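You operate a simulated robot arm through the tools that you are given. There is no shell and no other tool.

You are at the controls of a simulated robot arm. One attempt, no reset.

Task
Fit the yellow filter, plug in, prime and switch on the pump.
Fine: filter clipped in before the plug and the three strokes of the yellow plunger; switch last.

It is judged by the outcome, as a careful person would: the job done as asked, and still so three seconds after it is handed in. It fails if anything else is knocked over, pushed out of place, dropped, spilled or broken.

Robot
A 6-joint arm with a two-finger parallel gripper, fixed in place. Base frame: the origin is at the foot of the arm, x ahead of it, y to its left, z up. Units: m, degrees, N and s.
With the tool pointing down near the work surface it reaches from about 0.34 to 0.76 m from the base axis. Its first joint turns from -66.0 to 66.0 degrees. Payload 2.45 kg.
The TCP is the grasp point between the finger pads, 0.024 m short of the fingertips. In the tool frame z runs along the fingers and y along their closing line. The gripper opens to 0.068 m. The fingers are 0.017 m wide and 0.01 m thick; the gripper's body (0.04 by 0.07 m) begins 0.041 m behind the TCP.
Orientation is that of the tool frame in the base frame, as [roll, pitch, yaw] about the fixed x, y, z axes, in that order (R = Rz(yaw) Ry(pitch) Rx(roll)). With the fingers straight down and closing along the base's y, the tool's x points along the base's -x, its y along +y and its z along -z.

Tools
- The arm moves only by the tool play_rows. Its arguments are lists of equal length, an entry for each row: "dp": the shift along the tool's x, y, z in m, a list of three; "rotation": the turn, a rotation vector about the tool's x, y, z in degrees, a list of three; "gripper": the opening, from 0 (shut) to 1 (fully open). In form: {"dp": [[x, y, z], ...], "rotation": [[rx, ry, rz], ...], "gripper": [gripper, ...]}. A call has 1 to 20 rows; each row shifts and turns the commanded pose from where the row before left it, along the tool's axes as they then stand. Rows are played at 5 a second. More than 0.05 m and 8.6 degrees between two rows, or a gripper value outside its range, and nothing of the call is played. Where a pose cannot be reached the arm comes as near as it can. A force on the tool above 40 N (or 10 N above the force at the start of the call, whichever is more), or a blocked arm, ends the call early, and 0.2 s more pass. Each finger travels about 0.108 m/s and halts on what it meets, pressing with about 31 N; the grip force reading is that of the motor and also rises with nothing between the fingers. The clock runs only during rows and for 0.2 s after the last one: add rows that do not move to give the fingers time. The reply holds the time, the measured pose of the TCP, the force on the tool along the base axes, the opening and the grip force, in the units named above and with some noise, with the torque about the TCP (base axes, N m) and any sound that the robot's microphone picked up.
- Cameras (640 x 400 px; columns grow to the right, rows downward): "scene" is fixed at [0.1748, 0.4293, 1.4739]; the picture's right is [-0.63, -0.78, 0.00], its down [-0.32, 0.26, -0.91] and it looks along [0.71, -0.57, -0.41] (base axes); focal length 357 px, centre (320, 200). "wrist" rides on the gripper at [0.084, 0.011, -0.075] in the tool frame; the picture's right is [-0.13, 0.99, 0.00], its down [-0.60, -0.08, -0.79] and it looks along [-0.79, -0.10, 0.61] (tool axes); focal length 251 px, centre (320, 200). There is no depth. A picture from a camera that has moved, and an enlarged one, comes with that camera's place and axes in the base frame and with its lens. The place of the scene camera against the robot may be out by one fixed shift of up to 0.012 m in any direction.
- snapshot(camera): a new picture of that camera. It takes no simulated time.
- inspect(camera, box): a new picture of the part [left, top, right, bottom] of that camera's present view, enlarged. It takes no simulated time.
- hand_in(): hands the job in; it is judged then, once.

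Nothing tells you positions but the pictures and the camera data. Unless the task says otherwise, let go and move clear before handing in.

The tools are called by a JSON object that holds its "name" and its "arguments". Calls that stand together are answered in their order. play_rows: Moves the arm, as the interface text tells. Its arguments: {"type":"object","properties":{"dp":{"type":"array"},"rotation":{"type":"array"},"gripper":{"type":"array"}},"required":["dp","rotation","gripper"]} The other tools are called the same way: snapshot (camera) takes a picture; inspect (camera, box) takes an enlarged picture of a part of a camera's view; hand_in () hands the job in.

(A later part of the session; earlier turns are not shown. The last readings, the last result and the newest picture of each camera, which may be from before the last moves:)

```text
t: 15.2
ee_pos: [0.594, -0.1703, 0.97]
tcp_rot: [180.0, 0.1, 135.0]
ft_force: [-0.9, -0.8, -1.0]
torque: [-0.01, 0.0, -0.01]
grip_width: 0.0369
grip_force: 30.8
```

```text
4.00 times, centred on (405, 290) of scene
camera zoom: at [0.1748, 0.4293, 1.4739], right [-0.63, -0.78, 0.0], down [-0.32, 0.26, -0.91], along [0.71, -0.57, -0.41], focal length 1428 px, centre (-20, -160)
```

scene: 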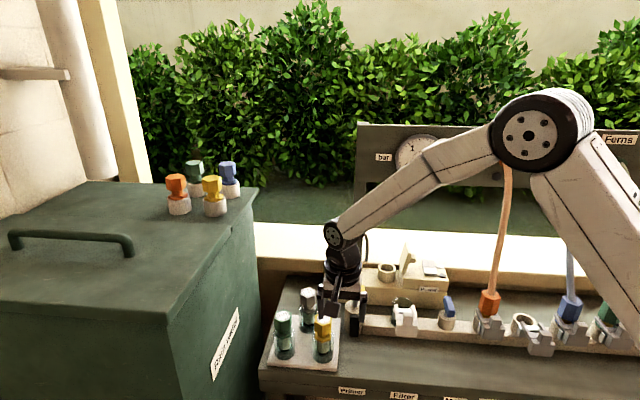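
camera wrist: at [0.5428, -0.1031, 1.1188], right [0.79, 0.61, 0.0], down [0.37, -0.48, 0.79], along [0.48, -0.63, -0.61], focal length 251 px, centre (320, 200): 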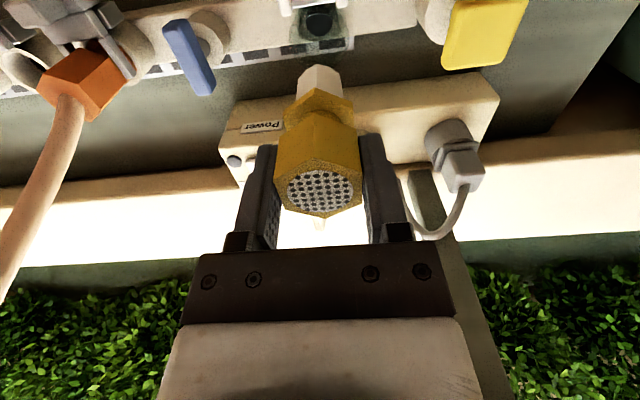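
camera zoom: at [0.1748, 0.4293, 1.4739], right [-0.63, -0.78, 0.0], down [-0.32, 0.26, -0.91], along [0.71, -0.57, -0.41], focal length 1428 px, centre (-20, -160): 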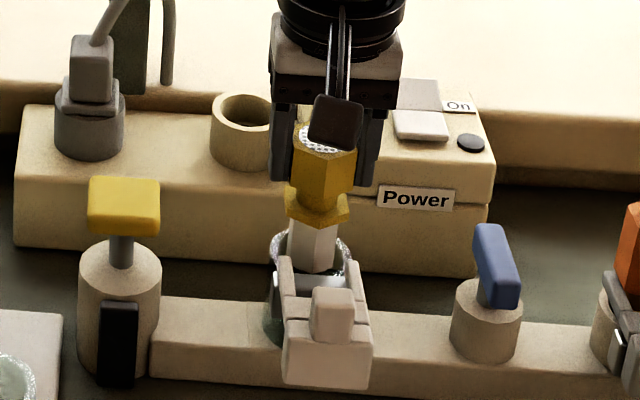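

The spigot is entering the cup with no contact force. I'll keep lowering gently until the flange seats on the rim.

{"name": "play_rows", "arguments": {"dp": [[0, 0, 0.008], [0, 0, 0.008], [0, 0, 0.004], [0, 0, 0]], "rotation": [[0, 0, 0], [0, 0, 0], [0, 0, 0], [0, 0, 0]], "gripper": [0.3, 0.3, 0.3, 0.3]}}

{"name": "inspect", "arguments": {"camera": "wrist", "box": [240, 0, 420, 140]}}

{"name": "inspect", "arguments": {"camera": "scene", "box": [375, 260, 435, 330]}}

```text
t: 16.2
ee_pos: [0.5928, -0.1704, 0.9502]
tcp_rot: [180.0, 0.0, 135.1]
ft_force: [0.4, 0.0, -0.5]
torque: [-0.02, -0.01, -0.01]
grip_width: 0.0367
grip_force: 30.7
```

```text
2.86 times, centred on (330, 70) of wrist
camera zoom: at [0.5423, -0.1033, 1.0247], right [0.79, 0.61, 0.0], down [0.37, -0.48, 0.79], along [0.48, -0.63, -0.61], focal length 718 px, centre (291, 571)
```

zoom: 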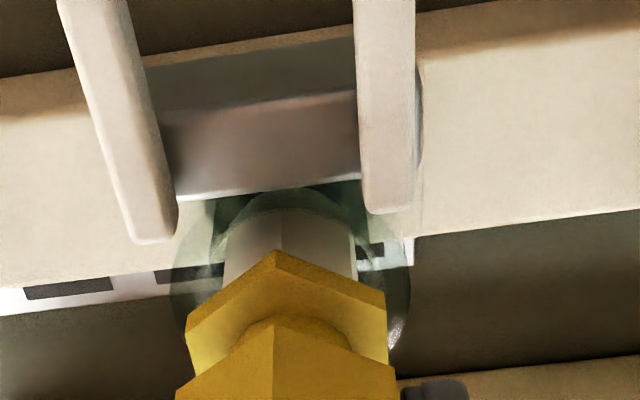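

```text
5.71 times, centred on (405, 295) of scene
camera zoom: at [0.1748, 0.4293, 1.4739], right [-0.63, -0.78, 0.0], down [-0.32, 0.26, -0.91], along [0.71, -0.57, -0.41], focal length 2040 px, centre (-166, -343)
```

zoom: 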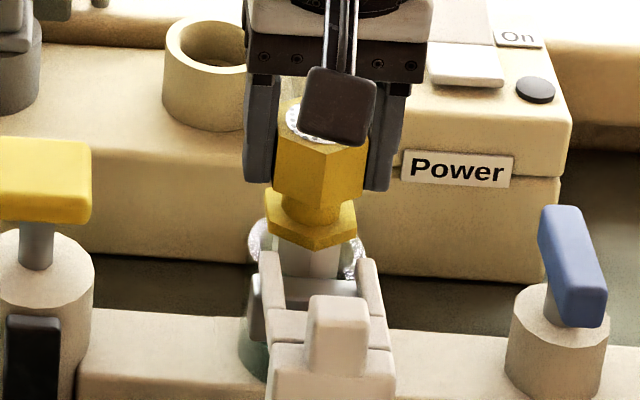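

The flange is about a centimetre above the rim. I'll keep going down in small steps and watch the force.

{"name": "play_rows", "arguments": {"dp": [[0, 0, 0.004], [0, 0, 0.004], [0, 0, 0.002], [0, 0, 0]], "rotation": [[0, 0, 0], [0, 0, 0], [0, 0, 0], [0, 0, 0]], "gripper": [0.3, 0.3, 0.3, 0.3]}}

{"name": "inspect", "arguments": {"camera": "wrist", "box": [240, 0, 420, 140]}}

{"name": "inspect", "arguments": {"camera": "scene", "box": [375, 260, 435, 330]}}

```text
t: 17.2
ee_pos: [0.5947, -0.1697, 0.9403]
tcp_rot: [-180.0, 0.0, 135.0]
ft_force: [-0.4, 0.0, -1.2]
torque: [0.02, 0.01, 0.0]
grip_width: 0.0368
grip_force: 31.3
```

```text
2.86 times, centred on (330, 70) of wrist
camera zoom: at [0.5424, -0.103, 1.0144], right [0.79, 0.61, 0.0], down [0.37, -0.48, 0.79], along [0.48, -0.63, -0.61], focal length 718 px, centre (291, 571)
```

zoom: 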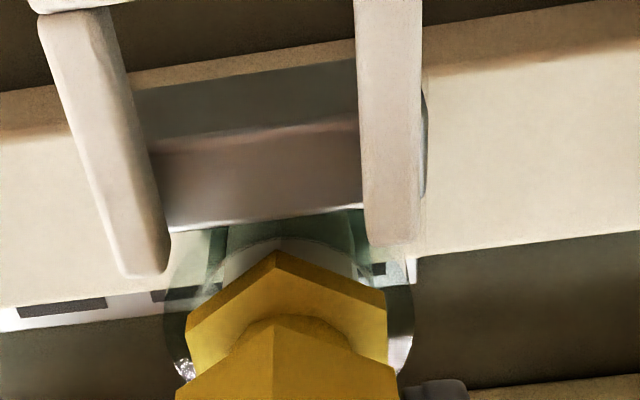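

```text
5.71 times, centred on (405, 295) of scene
camera zoom: at [0.1748, 0.4293, 1.4739], right [-0.63, -0.78, 0.0], down [-0.32, 0.26, -0.91], along [0.71, -0.57, -0.41], focal length 2040 px, centre (-166, -343)
```

zoom: 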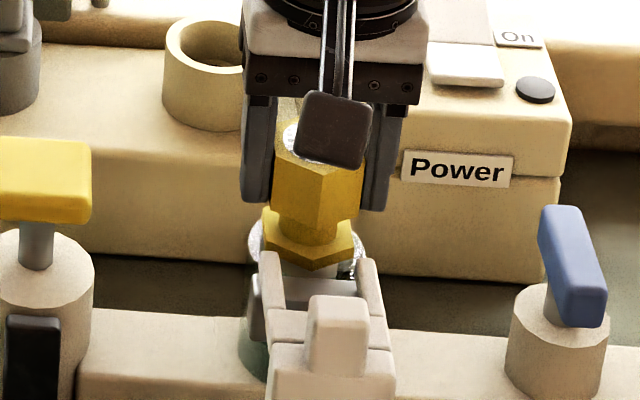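

Still no contact. I'll continue in 3 mm steps.

{"name": "play_rows", "arguments": {"dp": [[0, 0, 0.003], [0, 0, 0.003], [0, 0, 0.002], [0, 0, 0]], "rotation": [[0, 0, 0], [0, 0, 0], [0, 0, 0], [0, 0, 0]], "gripper": [0.3, 0.3, 0.3, 0.3]}}

{"name": "inspect", "arguments": {"camera": "wrist", "box": [240, 0, 420, 140]}}

{"name": "inspect", "arguments": {"camera": "scene", "box": [375, 260, 435, 330]}}

```text
t: 18.2
ee_pos: [0.5953, -0.1701, 0.9343]
tcp_rot: [180.0, 0.3, 135.0]
ft_force: [-7.0, 3.3, 29.3]
torque: [-0.21, 0.3, -0.01]
grip_width: 0.0368
grip_force: 30.5
```

```text
2.86 times, centred on (330, 70) of wrist
camera zoom: at [0.5429, -0.1034, 1.0085], right [0.79, 0.61, 0.0], down [0.37, -0.48, 0.8], along [0.49, -0.63, -0.61], focal length 718 px, centre (291, 571)
```

zoom: 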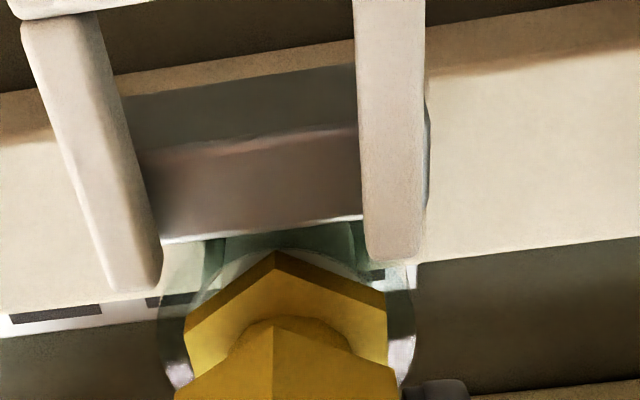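

```text
5.71 times, centred on (405, 295) of scene
camera zoom: at [0.174, 0.4296, 1.4739], right [-0.63, -0.78, 0.0], down [-0.32, 0.26, -0.91], along [0.71, -0.57, -0.41], focal length 2040 px, centre (-166, -343)
```

zoom: 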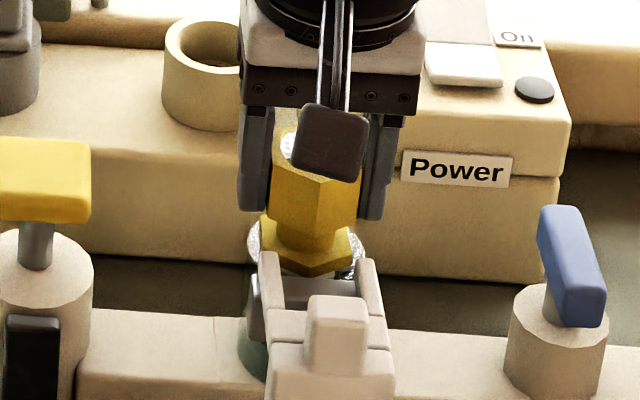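

I've reached contact at about 29 N, with the reaction on the back side of the cup. I'll compare how the flange sits here with how the other filters sit in their tray cups.

{"name": "inspect", "arguments": {"camera": "scene", "box": [385, 275, 425, 315]}}

{"name": "inspect", "arguments": {"camera": "scene", "box": [265, 305, 305, 365]}}

{"name": "inspect", "arguments": {"camera": "wrist", "box": [270, 40, 370, 120]}}

```text
10.00 times, centred on (405, 295) of scene
camera zoom: at [0.174, 0.4296, 1.4739], right [-0.63, -0.78, 0.0], down [-0.32, 0.26, -0.91], along [0.71, -0.57, -0.41], focal length 3570 px, centre (-530, -750)
```

zoom: 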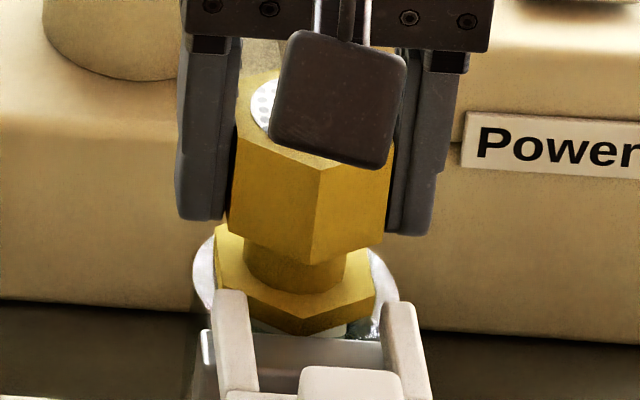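

```text
6.67 times, centred on (285, 335) of scene
camera zoom: at [0.174, 0.4296, 1.4739], right [-0.63, -0.78, 0.0], down [-0.32, 0.26, -0.91], along [0.71, -0.57, -0.41], focal length 2380 px, centre (553, -700)
```

zoom: 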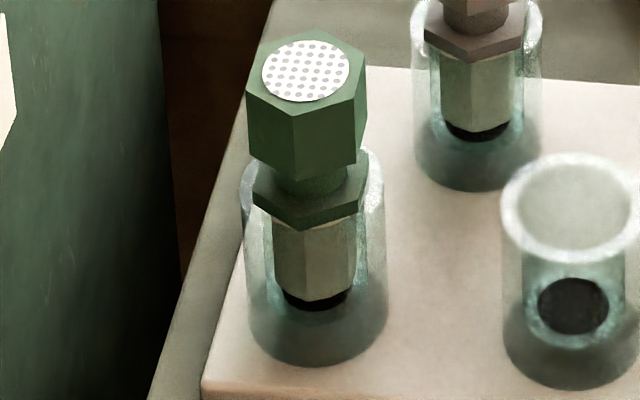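

```text
5.00 times, centred on (320, 80) of wrist
camera zoom: at [0.5429, -0.1034, 1.0085], right [0.79, 0.61, 0.0], down [0.37, -0.48, 0.8], along [0.49, -0.63, -0.61], focal length 1257 px, centre (320, 800)
```

zoom: 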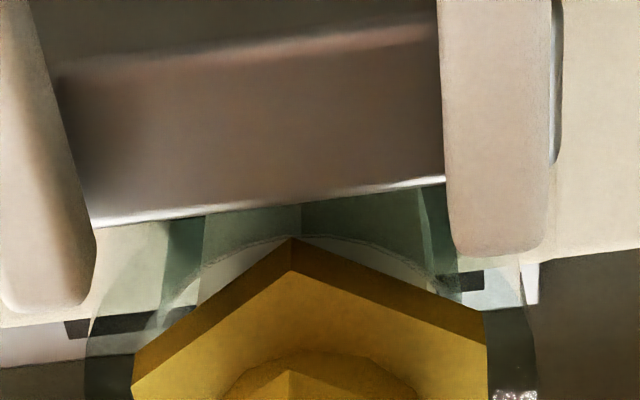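

The measured height matches a fully seated flange: expected TCP about 0.9355, actual 0.934. I'll take off the downward pressure and see whether the filter stays put before opening the fingers.

{"name": "play_rows", "arguments": {"dp": [[0, 0, -0.001], [0, 0, -0.001], [0, 0, 0]], "rotation": [[0, 0, 0], [0, 0, 0], [0, 0, 0]], "gripper": [0.3, 0.3, 0.3]}}

```text
t: 19.0
ee_pos: [0.5952, -0.1701, 0.9342]
tcp_rot: [179.8, 0.2, 135.0]
ft_force: [4.7, -2.4, 14.1]
torque: [-0.33, -0.26, 0.06]
grip_width: 0.0368
grip_force: 31.1
```

{"name": "play_rows", "arguments": {"dp": [[0, 0, -0.001], [0, 0, 0]], "rotation": [[0, 0, 0], [0, 0, 0]], "gripper": [0.3, 0.3]}}

{"name": "inspect", "arguments": {"camera": "wrist", "box": [240, 30, 400, 220]}}

```text
t: 19.6
ee_pos: [0.5936, -0.1694, 0.9336]
tcp_rot: [-180.0, -0.1, 135.0]
ft_force: [2.0, -0.9, 6.3]
torque: [-0.13, -0.18, 0.0]
grip_width: 0.0365
grip_force: 30.9
```

```text
2.11 times, centred on (320, 125) of wrist
camera zoom: at [0.5422, -0.1029, 1.0089], right [0.79, 0.61, 0.0], down [0.37, -0.48, 0.79], along [0.48, -0.63, -0.61], focal length 529 px, centre (320, 358)
```

zoom: 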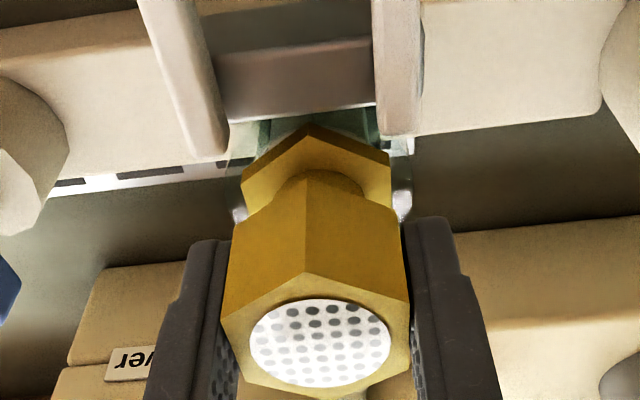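

Residual force is small, so I'll open the gripper.

{"name": "play_rows", "arguments": {"dp": [[0, 0, 0], [0, 0, 0], [0, 0, 0], [0, 0, 0]], "rotation": [[0, 0, 0], [0, 0, 0], [0, 0, 0], [0, 0, 0]], "gripper": [0.6, 0.8, 1, 1]}}

{"name": "inspect", "arguments": {"camera": "wrist", "box": [240, 30, 400, 220]}}

{"name": "inspect", "arguments": {"camera": "scene", "box": [375, 260, 435, 330]}}

```text
t: 20.6
ee_pos: [0.5942, -0.1711, 0.9344]
tcp_rot: [-180.0, -0.1, 135.0]
ft_force: [-0.6, -0.1, -0.3]
torque: [0.02, 0.02, -0.04]
grip_width: 0.0681
grip_force: 0.0
```

```text
2.11 times, centred on (320, 125) of wrist
camera zoom: at [0.5427, -0.103, 1.0093], right [0.79, 0.61, 0.0], down [0.37, -0.48, 0.79], along [0.48, -0.63, -0.61], focal length 529 px, centre (320, 358)
```

zoom: 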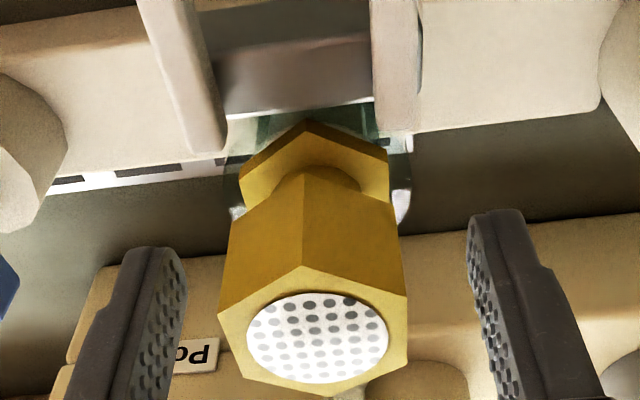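

```text
5.71 times, centred on (405, 295) of scene
camera zoom: at [0.1748, 0.4293, 1.4739], right [-0.63, -0.78, 0.0], down [-0.32, 0.26, -0.91], along [0.71, -0.57, -0.41], focal length 2040 px, centre (-166, -343)
```

zoom: 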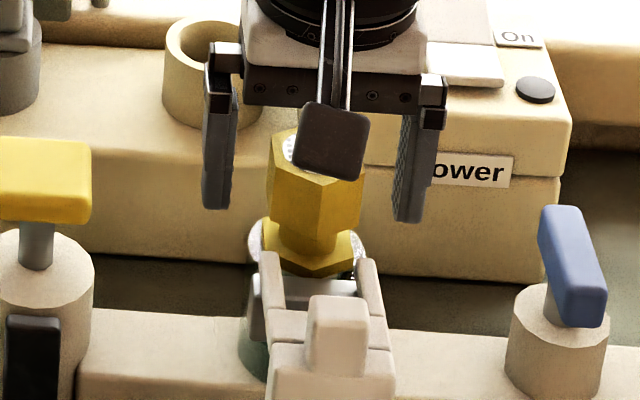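

The filter stands in the cup on its own. I'll rise clear and then look at the clip and seat from above.

{"name": "play_rows", "arguments": {"dp": [[0, 0, -0.02], [0, 0, -0.03], [0, 0, -0.03], [0, 0, -0.03], [0.03, 0, 0], [0.03, 0, 0], [0, 0, 0]], "rotation": [[0, 0, 0], [0, 0, 0], [0, 0, 0], [0, 0, 0], [0, 0, 0], [0, 0, 0], [0, 0, 0]], "gripper": [1, 1, 1, 1, 1, 1, 1]}}

{"name": "snapshot", "arguments": {"camera": "wrist"}}

{"name": "inspect", "arguments": {"camera": "wrist", "box": [240, 20, 400, 180]}}

{"name": "inspect", "arguments": {"camera": "scene", "box": [375, 260, 435, 330]}}

```text
t: 22.2
ee_pos: [0.5499, -0.1276, 1.0452]
tcp_rot: [180.0, -0.1, 135.0]
ft_force: [0.0, -0.2, 0.3]
torque: [-0.01, -0.02, 0.01]
grip_width: 0.0678
grip_force: 0.0
```

```text
taken
camera wrist: at [0.4985, -0.0606, 1.1193], right [0.79, 0.61, 0.0], down [0.37, -0.48, 0.79], along [0.48, -0.63, -0.61], focal length 251 px, centre (320, 200)
```

wrist: 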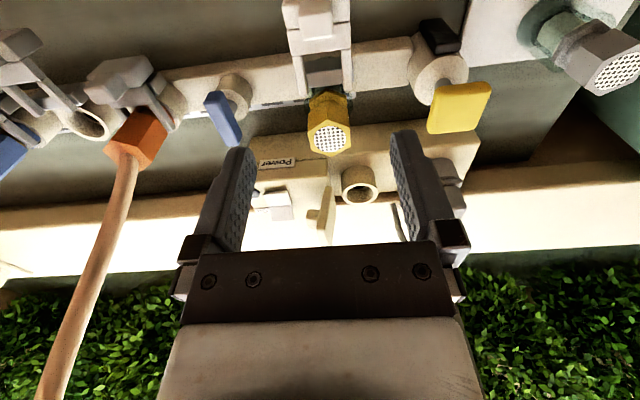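

```text
2.50 times, centred on (320, 100) of wrist
camera zoom: at [0.4985, -0.0606, 1.1193], right [0.79, 0.61, 0.0], down [0.37, -0.48, 0.79], along [0.48, -0.63, -0.61], focal length 629 px, centre (320, 450)
```

zoom: 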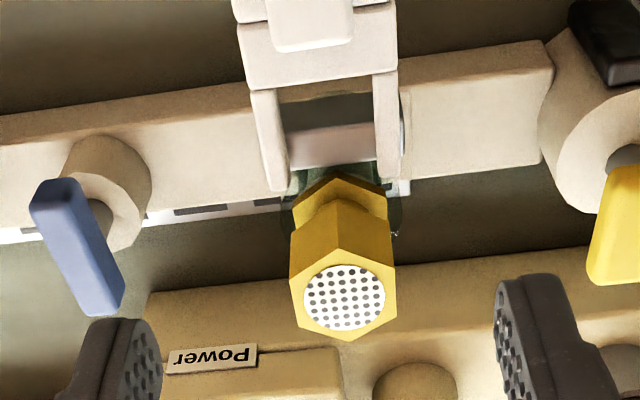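

```text
5.71 times, centred on (405, 295) of scene
camera zoom: at [0.1748, 0.4293, 1.4739], right [-0.63, -0.78, 0.0], down [-0.32, 0.26, -0.91], along [0.71, -0.57, -0.41], focal length 2040 px, centre (-166, -343)
```

zoom: 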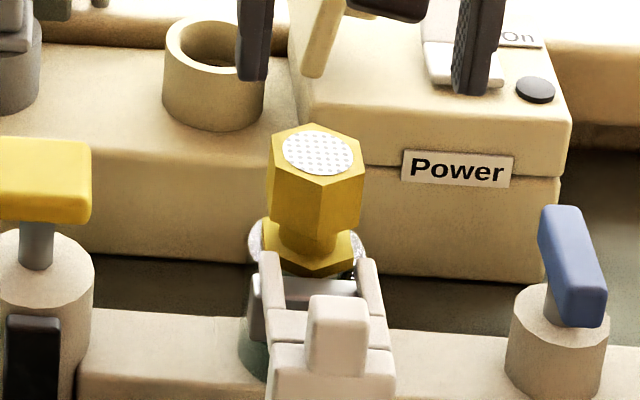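

The filter stands upright in the cup with its head centre at (0.5935, -0.1696). Next I'll back the camera off to see the whole clip, including the knob and the front face of its block.

{"name": "play_rows", "arguments": {"dp": [[0.03, 0, 0], [0.03, 0, 0], [0.03, 0, 0.0], [0, 0, 0.02], [0, 0, 0.02], [0, 0, 0]], "rotation": [[0, 0, 0], [0, 0, 0], [0, 0, 0], [0, 0, 0], [0, 0, 0], [0, 0, 0]], "gripper": [0.5, 0, 0, 0, 0, 0]}}

{"name": "snapshot", "arguments": {"camera": "wrist"}}

{"name": "snapshot", "arguments": {"camera": "scene"}}

```text
t: 23.6
ee_pos: [0.4877, -0.0631, 1.0045]
tcp_rot: [180.0, 0.0, 135.0]
ft_force: [-0.2, -0.7, 0.5]
torque: [0.0, -0.02, -0.02]
grip_width: 0.0
grip_force: 24.1
```

```text
taken
camera wrist: at [0.4357, 0.0031, 1.0782], right [0.79, 0.61, 0.0], down [0.37, -0.48, 0.79], along [0.48, -0.63, -0.61], focal length 251 px, centre (320, 200)
```

wrist: 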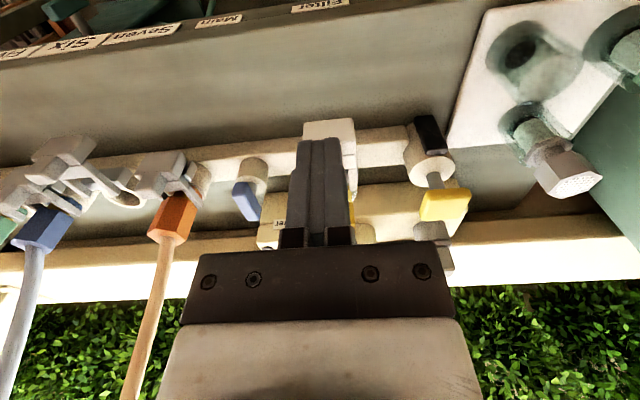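

```text
taken
```

scene: 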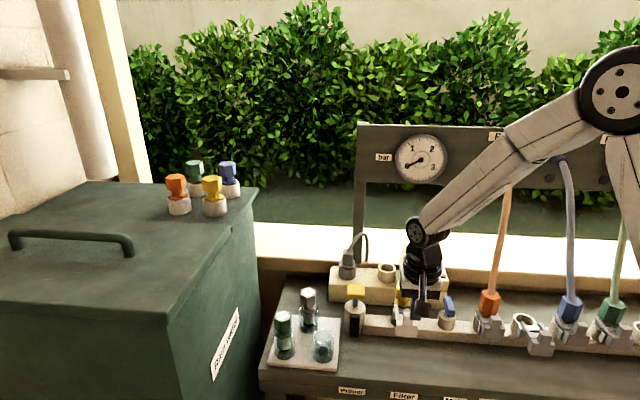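

The closed fingers block the view, so I'll open them again.

{"name": "play_rows", "arguments": {"dp": [[0, 0, 0], [0, 0, 0], [0, 0, 0]], "rotation": [[0, 0, 0], [0, 0, 0], [0, 0, 0]], "gripper": [0.5, 1, 1]}}

{"name": "inspect", "arguments": {"camera": "wrist", "box": [240, 80, 420, 220]}}

{"name": "inspect", "arguments": {"camera": "wrist", "box": [0, 110, 230, 280]}}

```text
t: 24.4
ee_pos: [0.4881, -0.0641, 1.0048]
tcp_rot: [-180.0, 0.0, 135.0]
ft_force: [-0.2, -0.6, 0.1]
torque: [-0.01, -0.01, -0.02]
grip_width: 0.0677
grip_force: 0.1
```

```text
2.86 times, centred on (330, 150) of wrist
camera zoom: at [0.4358, 0.003, 1.0784], right [0.79, 0.61, 0.0], down [0.37, -0.48, 0.79], along [0.48, -0.63, -0.61], focal length 718 px, centre (291, 343)
```

zoom: 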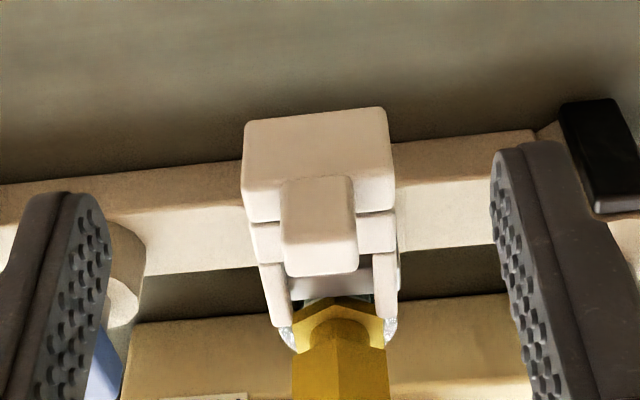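

```text
2.35 times, centred on (115, 195) of wrist
camera zoom: at [0.4358, 0.003, 1.0784], right [0.79, 0.61, 0.0], down [0.37, -0.48, 0.79], along [0.48, -0.63, -0.61], focal length 592 px, centre (802, 212)
```

zoom: 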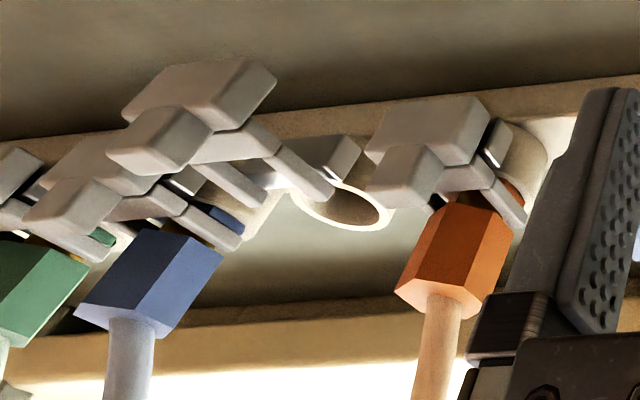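

The fork turns out to be horizontal. The tines' top is at z≈0.908, just below the head's underside, and the push faces (knob and block) sit about 82 mm in front of the cup axis at z 0.857–0.922. With the fingers closed I'll come down in front of it and then push it toward the cup along the fork direction.

{"name": "play_rows", "arguments": {"dp": [[0, 0, 0.02], [0, 0, 0.025], [0, 0, 0.025], [0, 0, 0.025], [0, 0, 0.007], [0, 0, 0]], "rotation": [[0, 0, 0], [0, 0, 0], [0, 0, 0], [0, 0, 0], [0, 0, 0], [0, 0, 0]], "gripper": [0.5, 0, 0, 0, 0, 0]}}

{"name": "snapshot", "arguments": {"camera": "wrist"}}

{"name": "inspect", "arguments": {"camera": "scene", "box": [365, 240, 465, 360]}}

```text
t: 25.8
ee_pos: [0.4889, -0.0638, 0.9011]
tcp_rot: [-179.9, 0.1, 135.0]
ft_force: [-0.2, 0.1, -0.4]
torque: [0.01, 0.01, 0.03]
grip_width: 0.0001
grip_force: 22.8
```

```text
taken
camera wrist: at [0.4366, 0.0028, 0.9763], right [0.79, 0.61, 0.0], down [0.37, -0.48, 0.79], along [0.48, -0.63, -0.61], focal length 251 px, centre (320, 200)
```

wrist: 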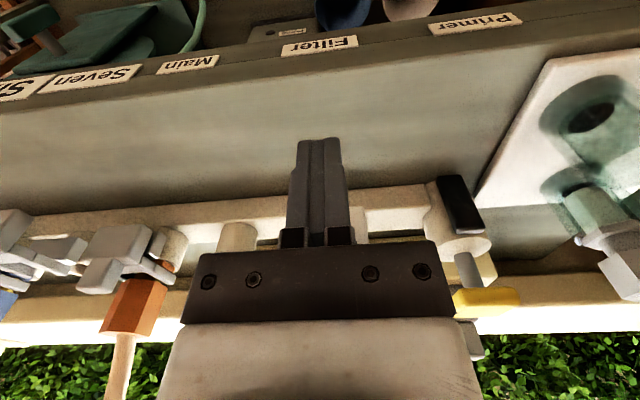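

```text
3.33 times, centred on (415, 300) of scene
camera zoom: at [0.1748, 0.4293, 1.4739], right [-0.63, -0.78, 0.0], down [-0.32, 0.26, -0.91], along [0.71, -0.57, -0.41], focal length 1190 px, centre (3, -133)
```

zoom: 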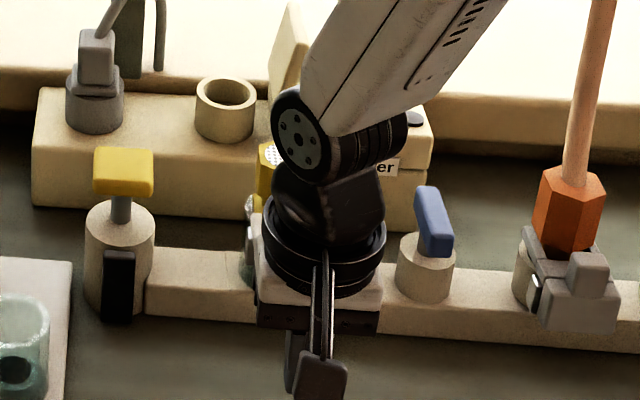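

The path in front of the clip is clear. I'll move in toward the block and then push slowly.

{"name": "play_rows", "arguments": {"dp": [[-0.02, 0, 0], [-0.02, 0, 0], [-0.008, 0, 0], [-0.004, 0, 0], [-0.004, 0, 0], [0, 0, 0]], "rotation": [[0, 0, 0], [0, 0, 0], [0, 0, 0], [0, 0, 0], [0, 0, 0], [0, 0, 0]], "gripper": [0, 0, 0, 0, 0, 0]}}

{"name": "snapshot", "arguments": {"camera": "wrist"}}

{"name": "inspect", "arguments": {"camera": "scene", "box": [365, 240, 465, 360]}}

```text
t: 27.2
ee_pos: [0.5287, -0.1028, 0.9019]
tcp_rot: [179.9, 0.0, 135.0]
ft_force: [-0.5, 1.0, -0.3]
torque: [0.0, 0.0, -0.01]
grip_width: 0.0
grip_force: 23.9
```

```text
taken
camera wrist: at [0.4762, -0.0368, 0.9773], right [0.79, 0.61, 0.0], down [0.37, -0.48, 0.79], along [0.48, -0.63, -0.61], focal length 251 px, centre (320, 200)
```

wrist: 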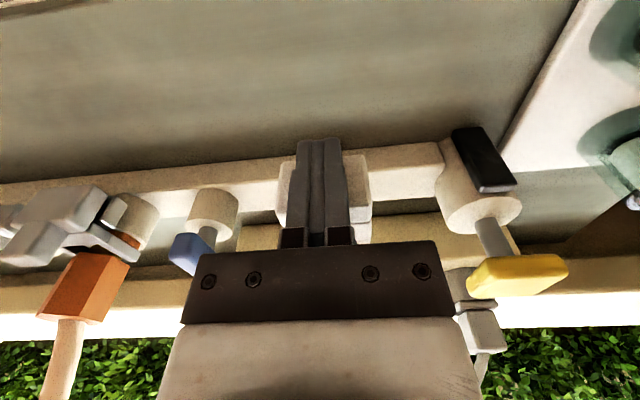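

```text
3.33 times, centred on (415, 300) of scene
camera zoom: at [0.1748, 0.4293, 1.4739], right [-0.63, -0.78, 0.0], down [-0.32, 0.26, -0.91], along [0.71, -0.57, -0.41], focal length 1190 px, centre (3, -133)
```

zoom: 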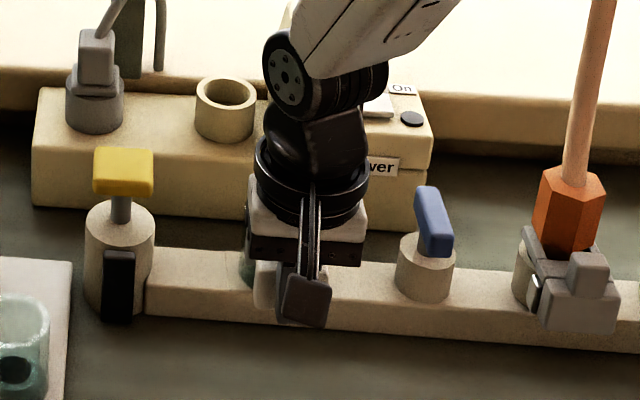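

The fingertips are just short of the block. I'll push in 3 mm steps.

{"name": "play_rows", "arguments": {"dp": [[-0.003, 0, 0], [-0.003, 0, 0], [-0.003, 0, 0], [-0.003, 0, 0], [0, 0, 0]], "rotation": [[0, 0, 0], [0, 0, 0], [0, 0, 0], [0, 0, 0], [0, 0, 0]], "gripper": [0, 0, 0, 0, 0]}}

{"name": "inspect", "arguments": {"camera": "scene", "box": [365, 240, 465, 360]}}

{"name": "inspect", "arguments": {"camera": "wrist", "box": [240, 120, 420, 260]}}

```text
t: 28.4
ee_pos: [0.536, -0.1123, 0.9023]
tcp_rot: [-179.9, 0.1, 135.1]
ft_force: [-0.7, -0.2, 0.6]
torque: [0.01, -0.01, 0.0]
grip_width: 0.0
grip_force: 23.4
```

```text
3.33 times, centred on (415, 300) of scene
camera zoom: at [0.1748, 0.4293, 1.4739], right [-0.63, -0.78, 0.0], down [-0.32, 0.26, -0.91], along [0.71, -0.57, -0.41], focal length 1190 px, centre (3, -133)
```

zoom: 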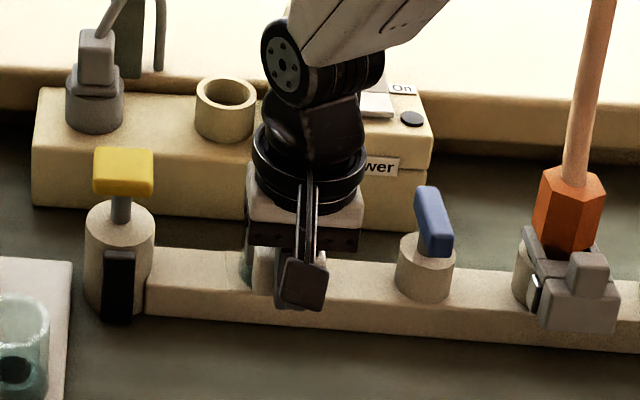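

```text
2.86 times, centred on (330, 190) of wrist
camera zoom: at [0.4848, -0.0454, 0.9778], right [0.79, 0.61, 0.0], down [0.37, -0.48, 0.79], along [0.48, -0.63, -0.61], focal length 718 px, centre (291, 229)
```

zoom: 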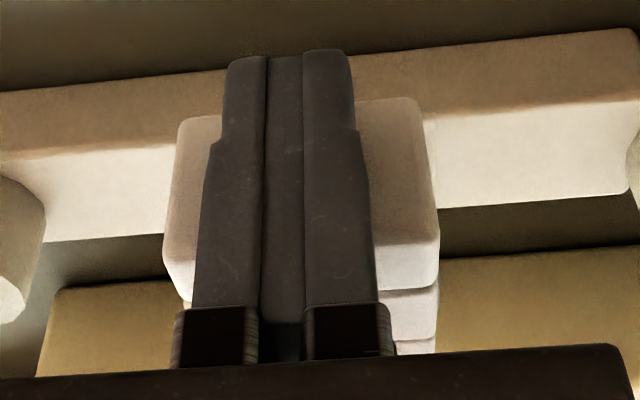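

{"name": "play_rows", "arguments": {"dp": [[-0.003, 0, 0], [-0.003, 0, 0], [-0.003, 0, 0], [0, 0, 0]], "rotation": [[0, 0, 0], [0, 0, 0], [0, 0, 0], [0, 0, 0]], "gripper": [0, 0, 0, 0]}}

{"name": "inspect", "arguments": {"camera": "scene", "box": [365, 240, 465, 360]}}

{"name": "inspect", "arguments": {"camera": "wrist", "box": [240, 120, 420, 260]}}

```text
t: 29.4
ee_pos: [0.5423, -0.119, 0.9033]
tcp_rot: [180.0, 0.0, 135.1]
ft_force: [0.0, 0.0, 0.0]
torque: [0.03, 0.03, 0.01]
grip_width: 0.0001
grip_force: 23.9
```

```text
3.33 times, centred on (415, 300) of scene
camera zoom: at [0.1748, 0.4293, 1.4739], right [-0.63, -0.78, 0.0], down [-0.32, 0.26, -0.91], along [0.71, -0.57, -0.41], focal length 1190 px, centre (3, -133)
```

zoom: 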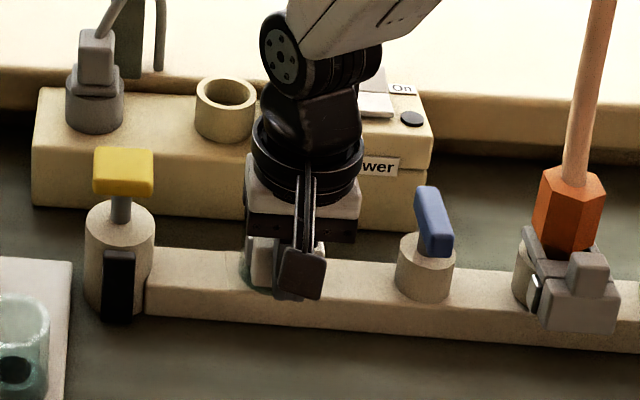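

```text
2.86 times, centred on (330, 190) of wrist
camera zoom: at [0.4911, -0.0517, 0.9774], right [0.79, 0.61, 0.0], down [0.37, -0.48, 0.79], along [0.48, -0.63, -0.61], focal length 718 px, centre (291, 229)
```

zoom: 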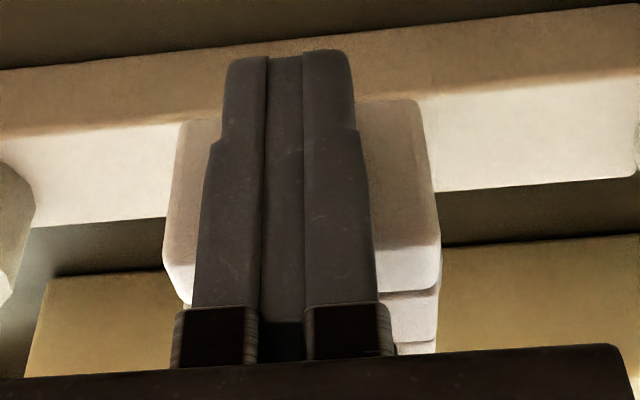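

The block moves with my fingers: it stays fixed in the wrist view while the rail shifts. So the fork is sliding in freely, and I'll keep pushing.

{"name": "play_rows", "arguments": {"dp": [[-0.003, 0, 0], [-0.003, 0, 0], [0, 0, 0]], "rotation": [[0, 0, 0], [0, 0, 0], [0, 0, 0]], "gripper": [0, 0, 0]}}

{"name": "inspect", "arguments": {"camera": "scene", "box": [365, 240, 465, 360]}}

{"name": "inspect", "arguments": {"camera": "wrist", "box": [240, 120, 420, 260]}}

```text
t: 30.2
ee_pos: [0.5468, -0.1222, 0.9026]
tcp_rot: [179.9, -0.1, 135.1]
ft_force: [-5.1, 5.9, 2.8]
torque: [-0.13, -0.12, 0.01]
grip_width: 0.0
grip_force: 23.5
```

```text
3.33 times, centred on (415, 300) of scene
camera zoom: at [0.1746, 0.4295, 1.4739], right [-0.63, -0.78, 0.0], down [-0.32, 0.26, -0.91], along [0.71, -0.57, -0.41], focal length 1190 px, centre (3, -133)
```

zoom: 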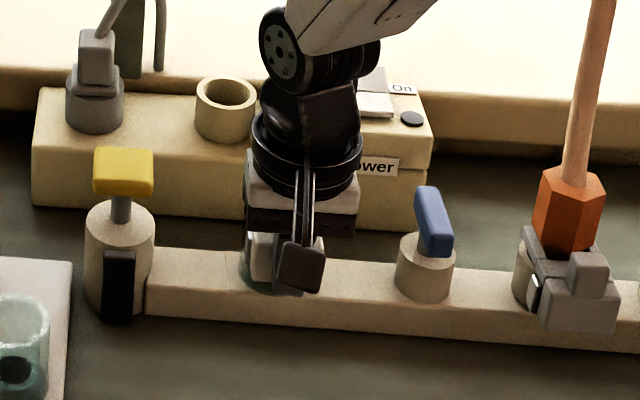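

```text
2.86 times, centred on (330, 190) of wrist
camera zoom: at [0.4946, -0.0553, 0.9774], right [0.79, 0.61, 0.0], down [0.37, -0.48, 0.79], along [0.48, -0.63, -0.61], focal length 718 px, centre (291, 229)
```

zoom: 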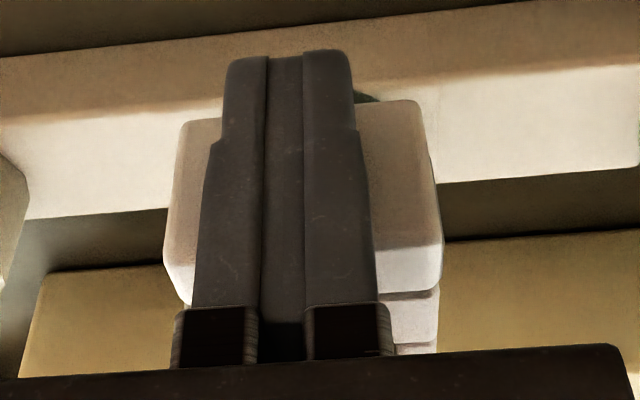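

Resistance is now 8 N after about 24 mm of travel. I'll push a little further in 1.5 mm steps and look for a stop or a click.

{"name": "play_rows", "arguments": {"dp": [[-0.0015, 0, 0], [-0.0015, 0, 0], [0, 0, 0]], "rotation": [[0, 0, 0], [0, 0, 0], [0, 0, 0]], "gripper": [0, 0, 0]}}

{"name": "inspect", "arguments": {"camera": "scene", "box": [365, 240, 465, 360]}}

{"name": "inspect", "arguments": {"camera": "wrist", "box": [240, 120, 420, 260]}}

```text
t: 31.0
ee_pos: [0.5454, -0.1218, 0.9024]
tcp_rot: [-179.8, -0.3, 135.0]
ft_force: [-22.2, 28.0, 14.7]
torque: [-0.69, -0.56, 0.01]
grip_width: 0.0
grip_force: 23.5
```

```text
3.33 times, centred on (415, 300) of scene
camera zoom: at [0.1739, 0.4302, 1.4737], right [-0.63, -0.78, 0.0], down [-0.32, 0.26, -0.91], along [0.71, -0.57, -0.41], focal length 1190 px, centre (3, -133)
```

zoom: 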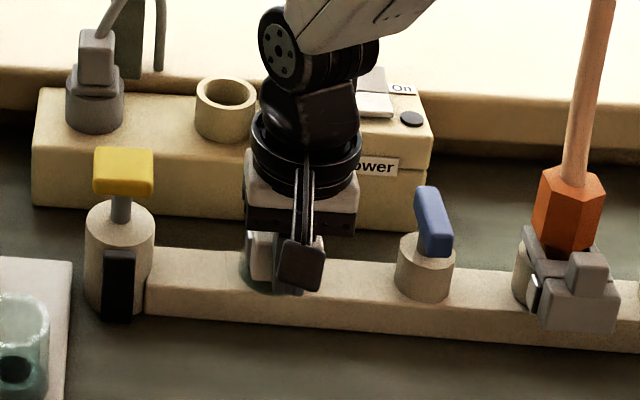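

```text
2.86 times, centred on (330, 190) of wrist
camera zoom: at [0.4952, -0.0559, 0.9775], right [0.79, 0.61, 0.0], down [0.38, -0.48, 0.79], along [0.48, -0.63, -0.61], focal length 718 px, centre (291, 229)
```

zoom: 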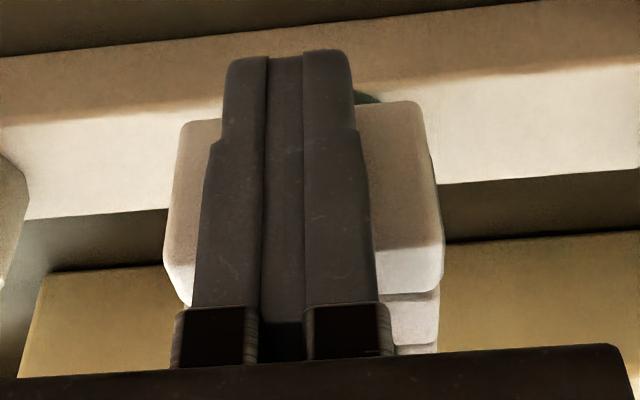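

It has reached a hard stop after about 24 mm. I'll back off, rise, and check whether the fork has gone fully around the filter's neck.

{"name": "play_rows", "arguments": {"dp": [[0.01, 0, 0], [0.02, 0, 0], [0.03, 0, 0], [0.03, 0, -0.03], [0, 0, -0.04], [0, 0, -0.04], [0, 0, 0]], "rotation": [[0, 0, 0], [0, 0, 0], [0, 0, 0], [0, 0, 0], [0, 0, 0], [0, 0, 0], [0, 0, 0]], "gripper": [0, 0, 0, 0, 0.5, 1, 1]}}

{"name": "inspect", "arguments": {"camera": "wrist", "box": [240, 80, 420, 220]}}

{"name": "inspect", "arguments": {"camera": "scene", "box": [375, 260, 435, 330]}}

{"name": "inspect", "arguments": {"camera": "scene", "box": [540, 285, 610, 355]}}

```text
t: 32.6
ee_pos: [0.4864, -0.0616, 1.0133]
tcp_rot: [180.0, 0.0, 135.1]
ft_force: [0.3, 0.0, 0.3]
torque: [0.0, 0.0, 0.0]
grip_width: 0.0679
grip_force: 0.1
```

```text
2.86 times, centred on (330, 150) of wrist
camera zoom: at [0.4338, 0.0052, 1.0881], right [0.79, 0.61, 0.0], down [0.37, -0.48, 0.79], along [0.48, -0.63, -0.61], focal length 718 px, centre (291, 343)
```

zoom: 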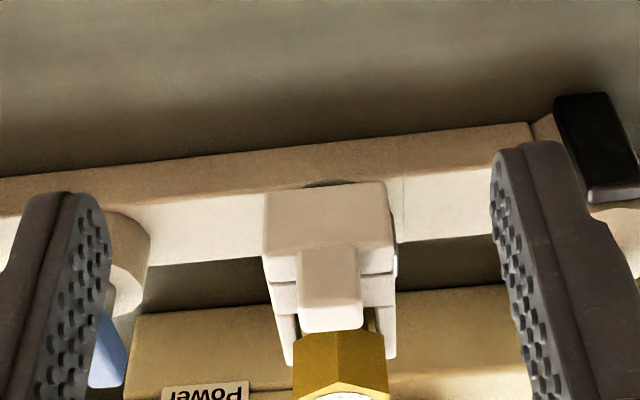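

```text
5.71 times, centred on (405, 295) of scene
camera zoom: at [0.1748, 0.4293, 1.4739], right [-0.63, -0.78, 0.0], down [-0.32, 0.26, -0.91], along [0.71, -0.57, -0.41], focal length 2040 px, centre (-166, -343)
```

zoom: 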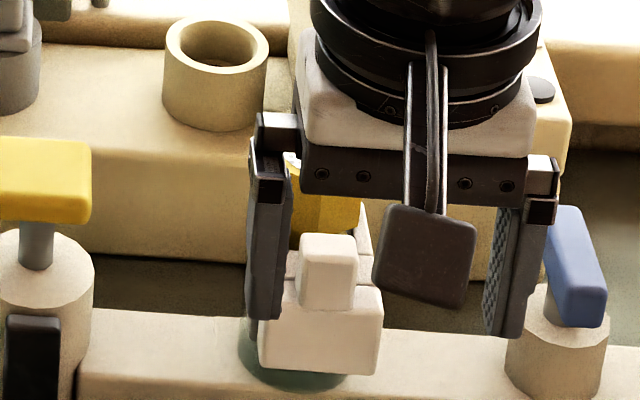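

```text
5.71 times, centred on (575, 320) of scene
camera zoom: at [0.1748, 0.4293, 1.4739], right [-0.63, -0.78, 0.0], down [-0.32, 0.26, -0.91], along [0.71, -0.57, -0.41], focal length 2040 px, centre (-1137, -486)
```

zoom: 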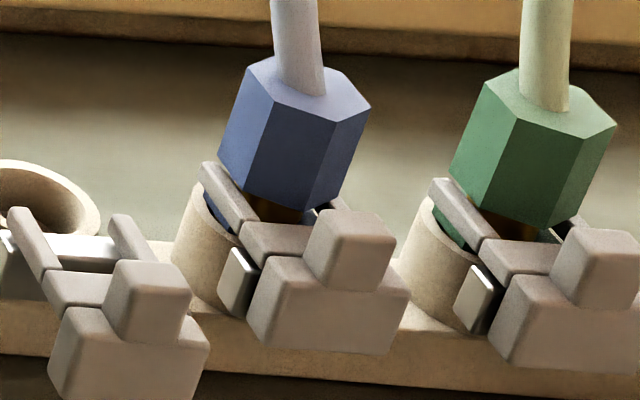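

The clip has slid in. I'll move the gripper out of the scene camera's line of sight to confirm.

{"name": "play_rows", "arguments": {"dp": [[0, -0.03, -0.04], [0, -0.03, -0.04], [0, -0.03, -0.04], [0, 0, 0]], "rotation": [[0, 0, 0], [0, 0, 0], [0, 0, 0], [0, 0, 0]], "gripper": [1, 1, 1, 1]}}

{"name": "inspect", "arguments": {"camera": "scene", "box": [375, 260, 435, 330]}}

{"name": "snapshot", "arguments": {"camera": "wrist"}}

{"name": "inspect", "arguments": {"camera": "wrist", "box": [290, 60, 470, 200]}}

```text
t: 33.6
ee_pos: [0.4225, -0.1241, 1.134]
tcp_rot: [-180.0, 0.1, 135.0]
ft_force: [-0.7, 0.7, -0.1]
torque: [-0.01, -0.01, 0.0]
grip_width: 0.0682
grip_force: 0.1
```

```text
5.71 times, centred on (405, 295) of scene
camera zoom: at [0.1748, 0.4293, 1.4739], right [-0.63, -0.78, 0.0], down [-0.32, 0.26, -0.91], along [0.71, -0.57, -0.41], focal length 2040 px, centre (-166, -343)
```

zoom: 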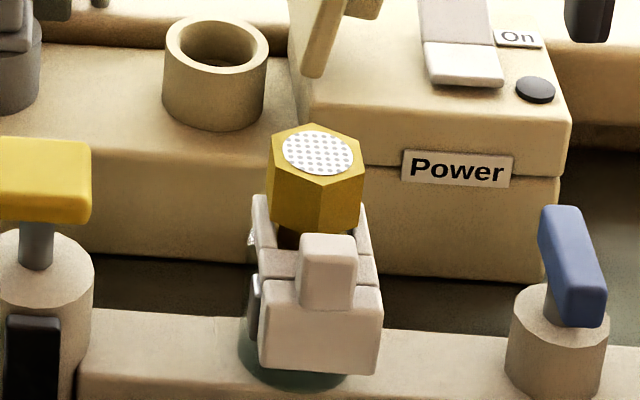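

```text
taken
camera wrist: at [0.3699, -0.0569, 1.2084], right [0.79, 0.61, 0.0], down [0.37, -0.48, 0.79], along [0.48, -0.63, -0.61], focal length 251 px, centre (320, 200)
```

wrist: 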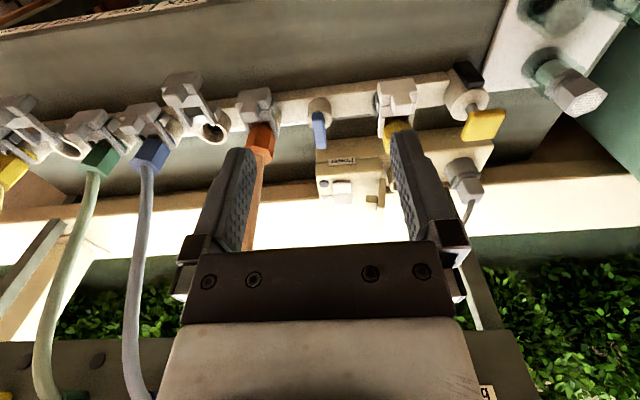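

```text
2.86 times, centred on (380, 130) of wrist
camera zoom: at [0.3699, -0.0569, 1.2084], right [0.79, 0.61, 0.0], down [0.37, -0.48, 0.79], along [0.48, -0.63, -0.61], focal length 718 px, centre (149, 400)
```

zoom: 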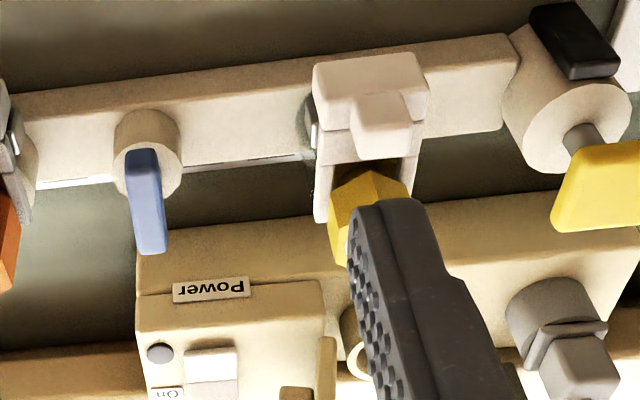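

The clip looks closed like the hose clips: the tines flank the neck and the filter is still upright. Next is the plug, so I'll move to a close view of it and its cable.

{"name": "play_rows", "arguments": {"dp": [[-0.0236, 0.0325, 0.0106], [-0.0236, 0.0325, 0.0106], [-0.0236, 0.0325, 0.0106], [-0.0236, 0.0325, 0.0106], [-0.0236, 0.0325, 0.0106], [-0.0236, 0.0325, 0.0106], [-0.0236, 0.0325, 0.0106], [0, 0, 0]], "rotation": [[0, 0, 0], [0, 0, 0], [0, 0, 0], [0, 0, 0], [0, 0, 0], [0, 0, 0], [0, 0, 0], [0, 0, 0]], "gripper": [1, 1, 1, 1, 1, 1, 1, 1]}}

{"name": "snapshot", "arguments": {"camera": "wrist"}}

{"name": "inspect", "arguments": {"camera": "wrist", "box": [220, 80, 420, 240]}}

{"name": "snapshot", "arguments": {"camera": "scene"}}

```text
t: 35.4
ee_pos: [0.6991, -0.0814, 1.0586]
tcp_rot: [180.0, 0.0, 135.0]
ft_force: [0.3, -0.8, -1.1]
torque: [0.01, 0.01, 0.01]
grip_width: 0.0678
grip_force: 0.0
```

```text
taken
camera wrist: at [0.6483, -0.0142, 1.1335], right [0.79, 0.61, 0.0], down [0.37, -0.48, 0.79], along [0.48, -0.63, -0.61], focal length 251 px, centre (320, 200)
```

wrist: 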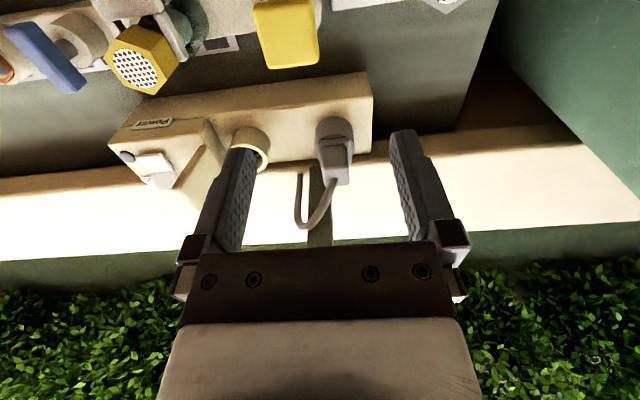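

```text
2.50 times, centred on (320, 160) of wrist
camera zoom: at [0.6483, -0.0142, 1.1335], right [0.79, 0.61, 0.0], down [0.37, -0.48, 0.79], along [0.48, -0.63, -0.61], focal length 629 px, centre (320, 300)
```

zoom: 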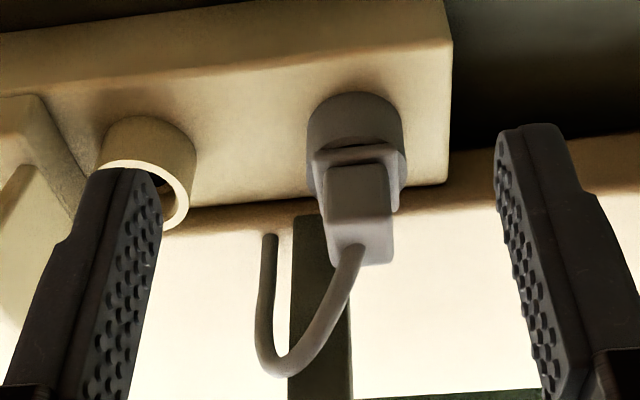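

```text
taken
```

scene: 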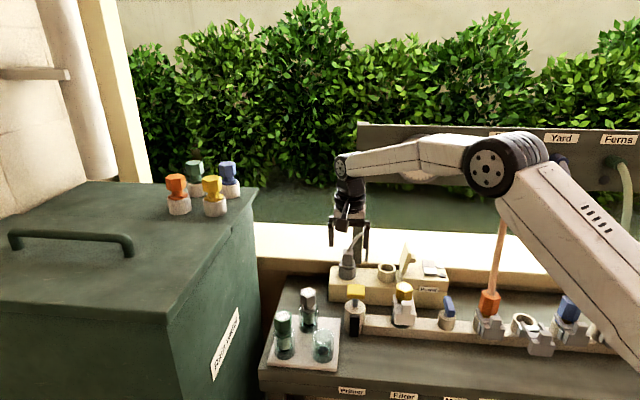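

The plug is a square body about 28 mm wide with its top at (0.790, -0.167, 0.9425) and a flange at z≈0.905. Its cable loops up and toward the socket side. I'll tilt the tool 30° forward so it comes in from the front, clear of the cable, the primer handle and the filter head.

{"name": "play_rows", "arguments": {"dp": [[0, 0, 0], [0, 0, 0], [0, 0, 0], [0, 0, 0], [0, 0, 0]], "rotation": [[0, -7.5, 0], [0, -7.5, 0], [0, -7.5, 0], [0, -7.5, 0], [0, 0, 0]], "gripper": [0.735, 0.735, 0.735, 0.735, 0.735]}}

{"name": "snapshot", "arguments": {"camera": "wrist"}}

{"name": "inspect", "arguments": {"camera": "wrist", "box": [220, 60, 420, 220]}}

{"name": "snapshot", "arguments": {"camera": "scene"}}

```text
t: 36.6
ee_pos: [0.6997, -0.0816, 1.059]
tcp_rot: [179.9, 30.1, 135.0]
ft_force: [-0.6, 0.1, -0.1]
torque: [0.01, -0.03, 0.02]
grip_width: 0.0501
grip_force: 0.0
```

```text
taken
camera wrist: at [0.629, 0.0044, 1.0813], right [0.78, 0.62, 0.07], down [0.03, -0.14, 0.99], along [0.62, -0.77, -0.13], focal length 251 px, centre (320, 200)
```

wrist: 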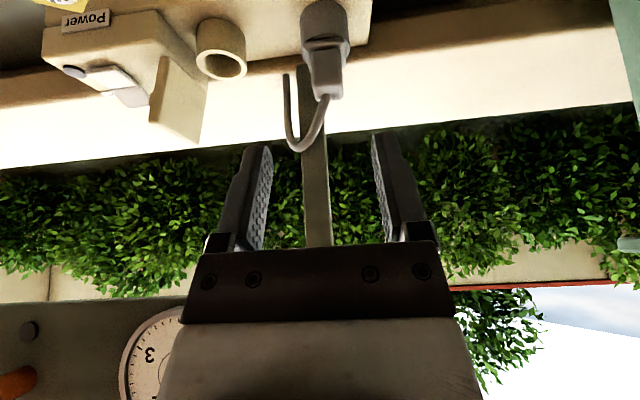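

```text
2.50 times, centred on (320, 140) of wrist
camera zoom: at [0.629, 0.0044, 1.0813], right [0.78, 0.62, 0.07], down [0.03, -0.14, 0.99], along [0.62, -0.77, -0.13], focal length 629 px, centre (320, 350)
```

zoom: 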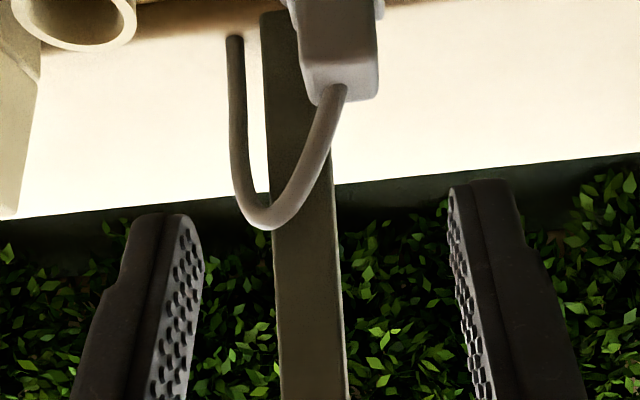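

```text
taken
```

scene: 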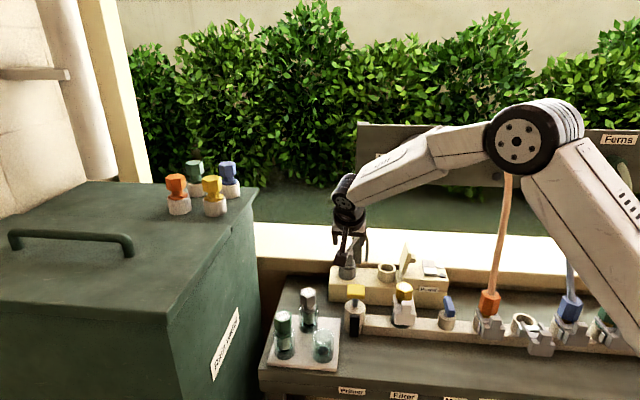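

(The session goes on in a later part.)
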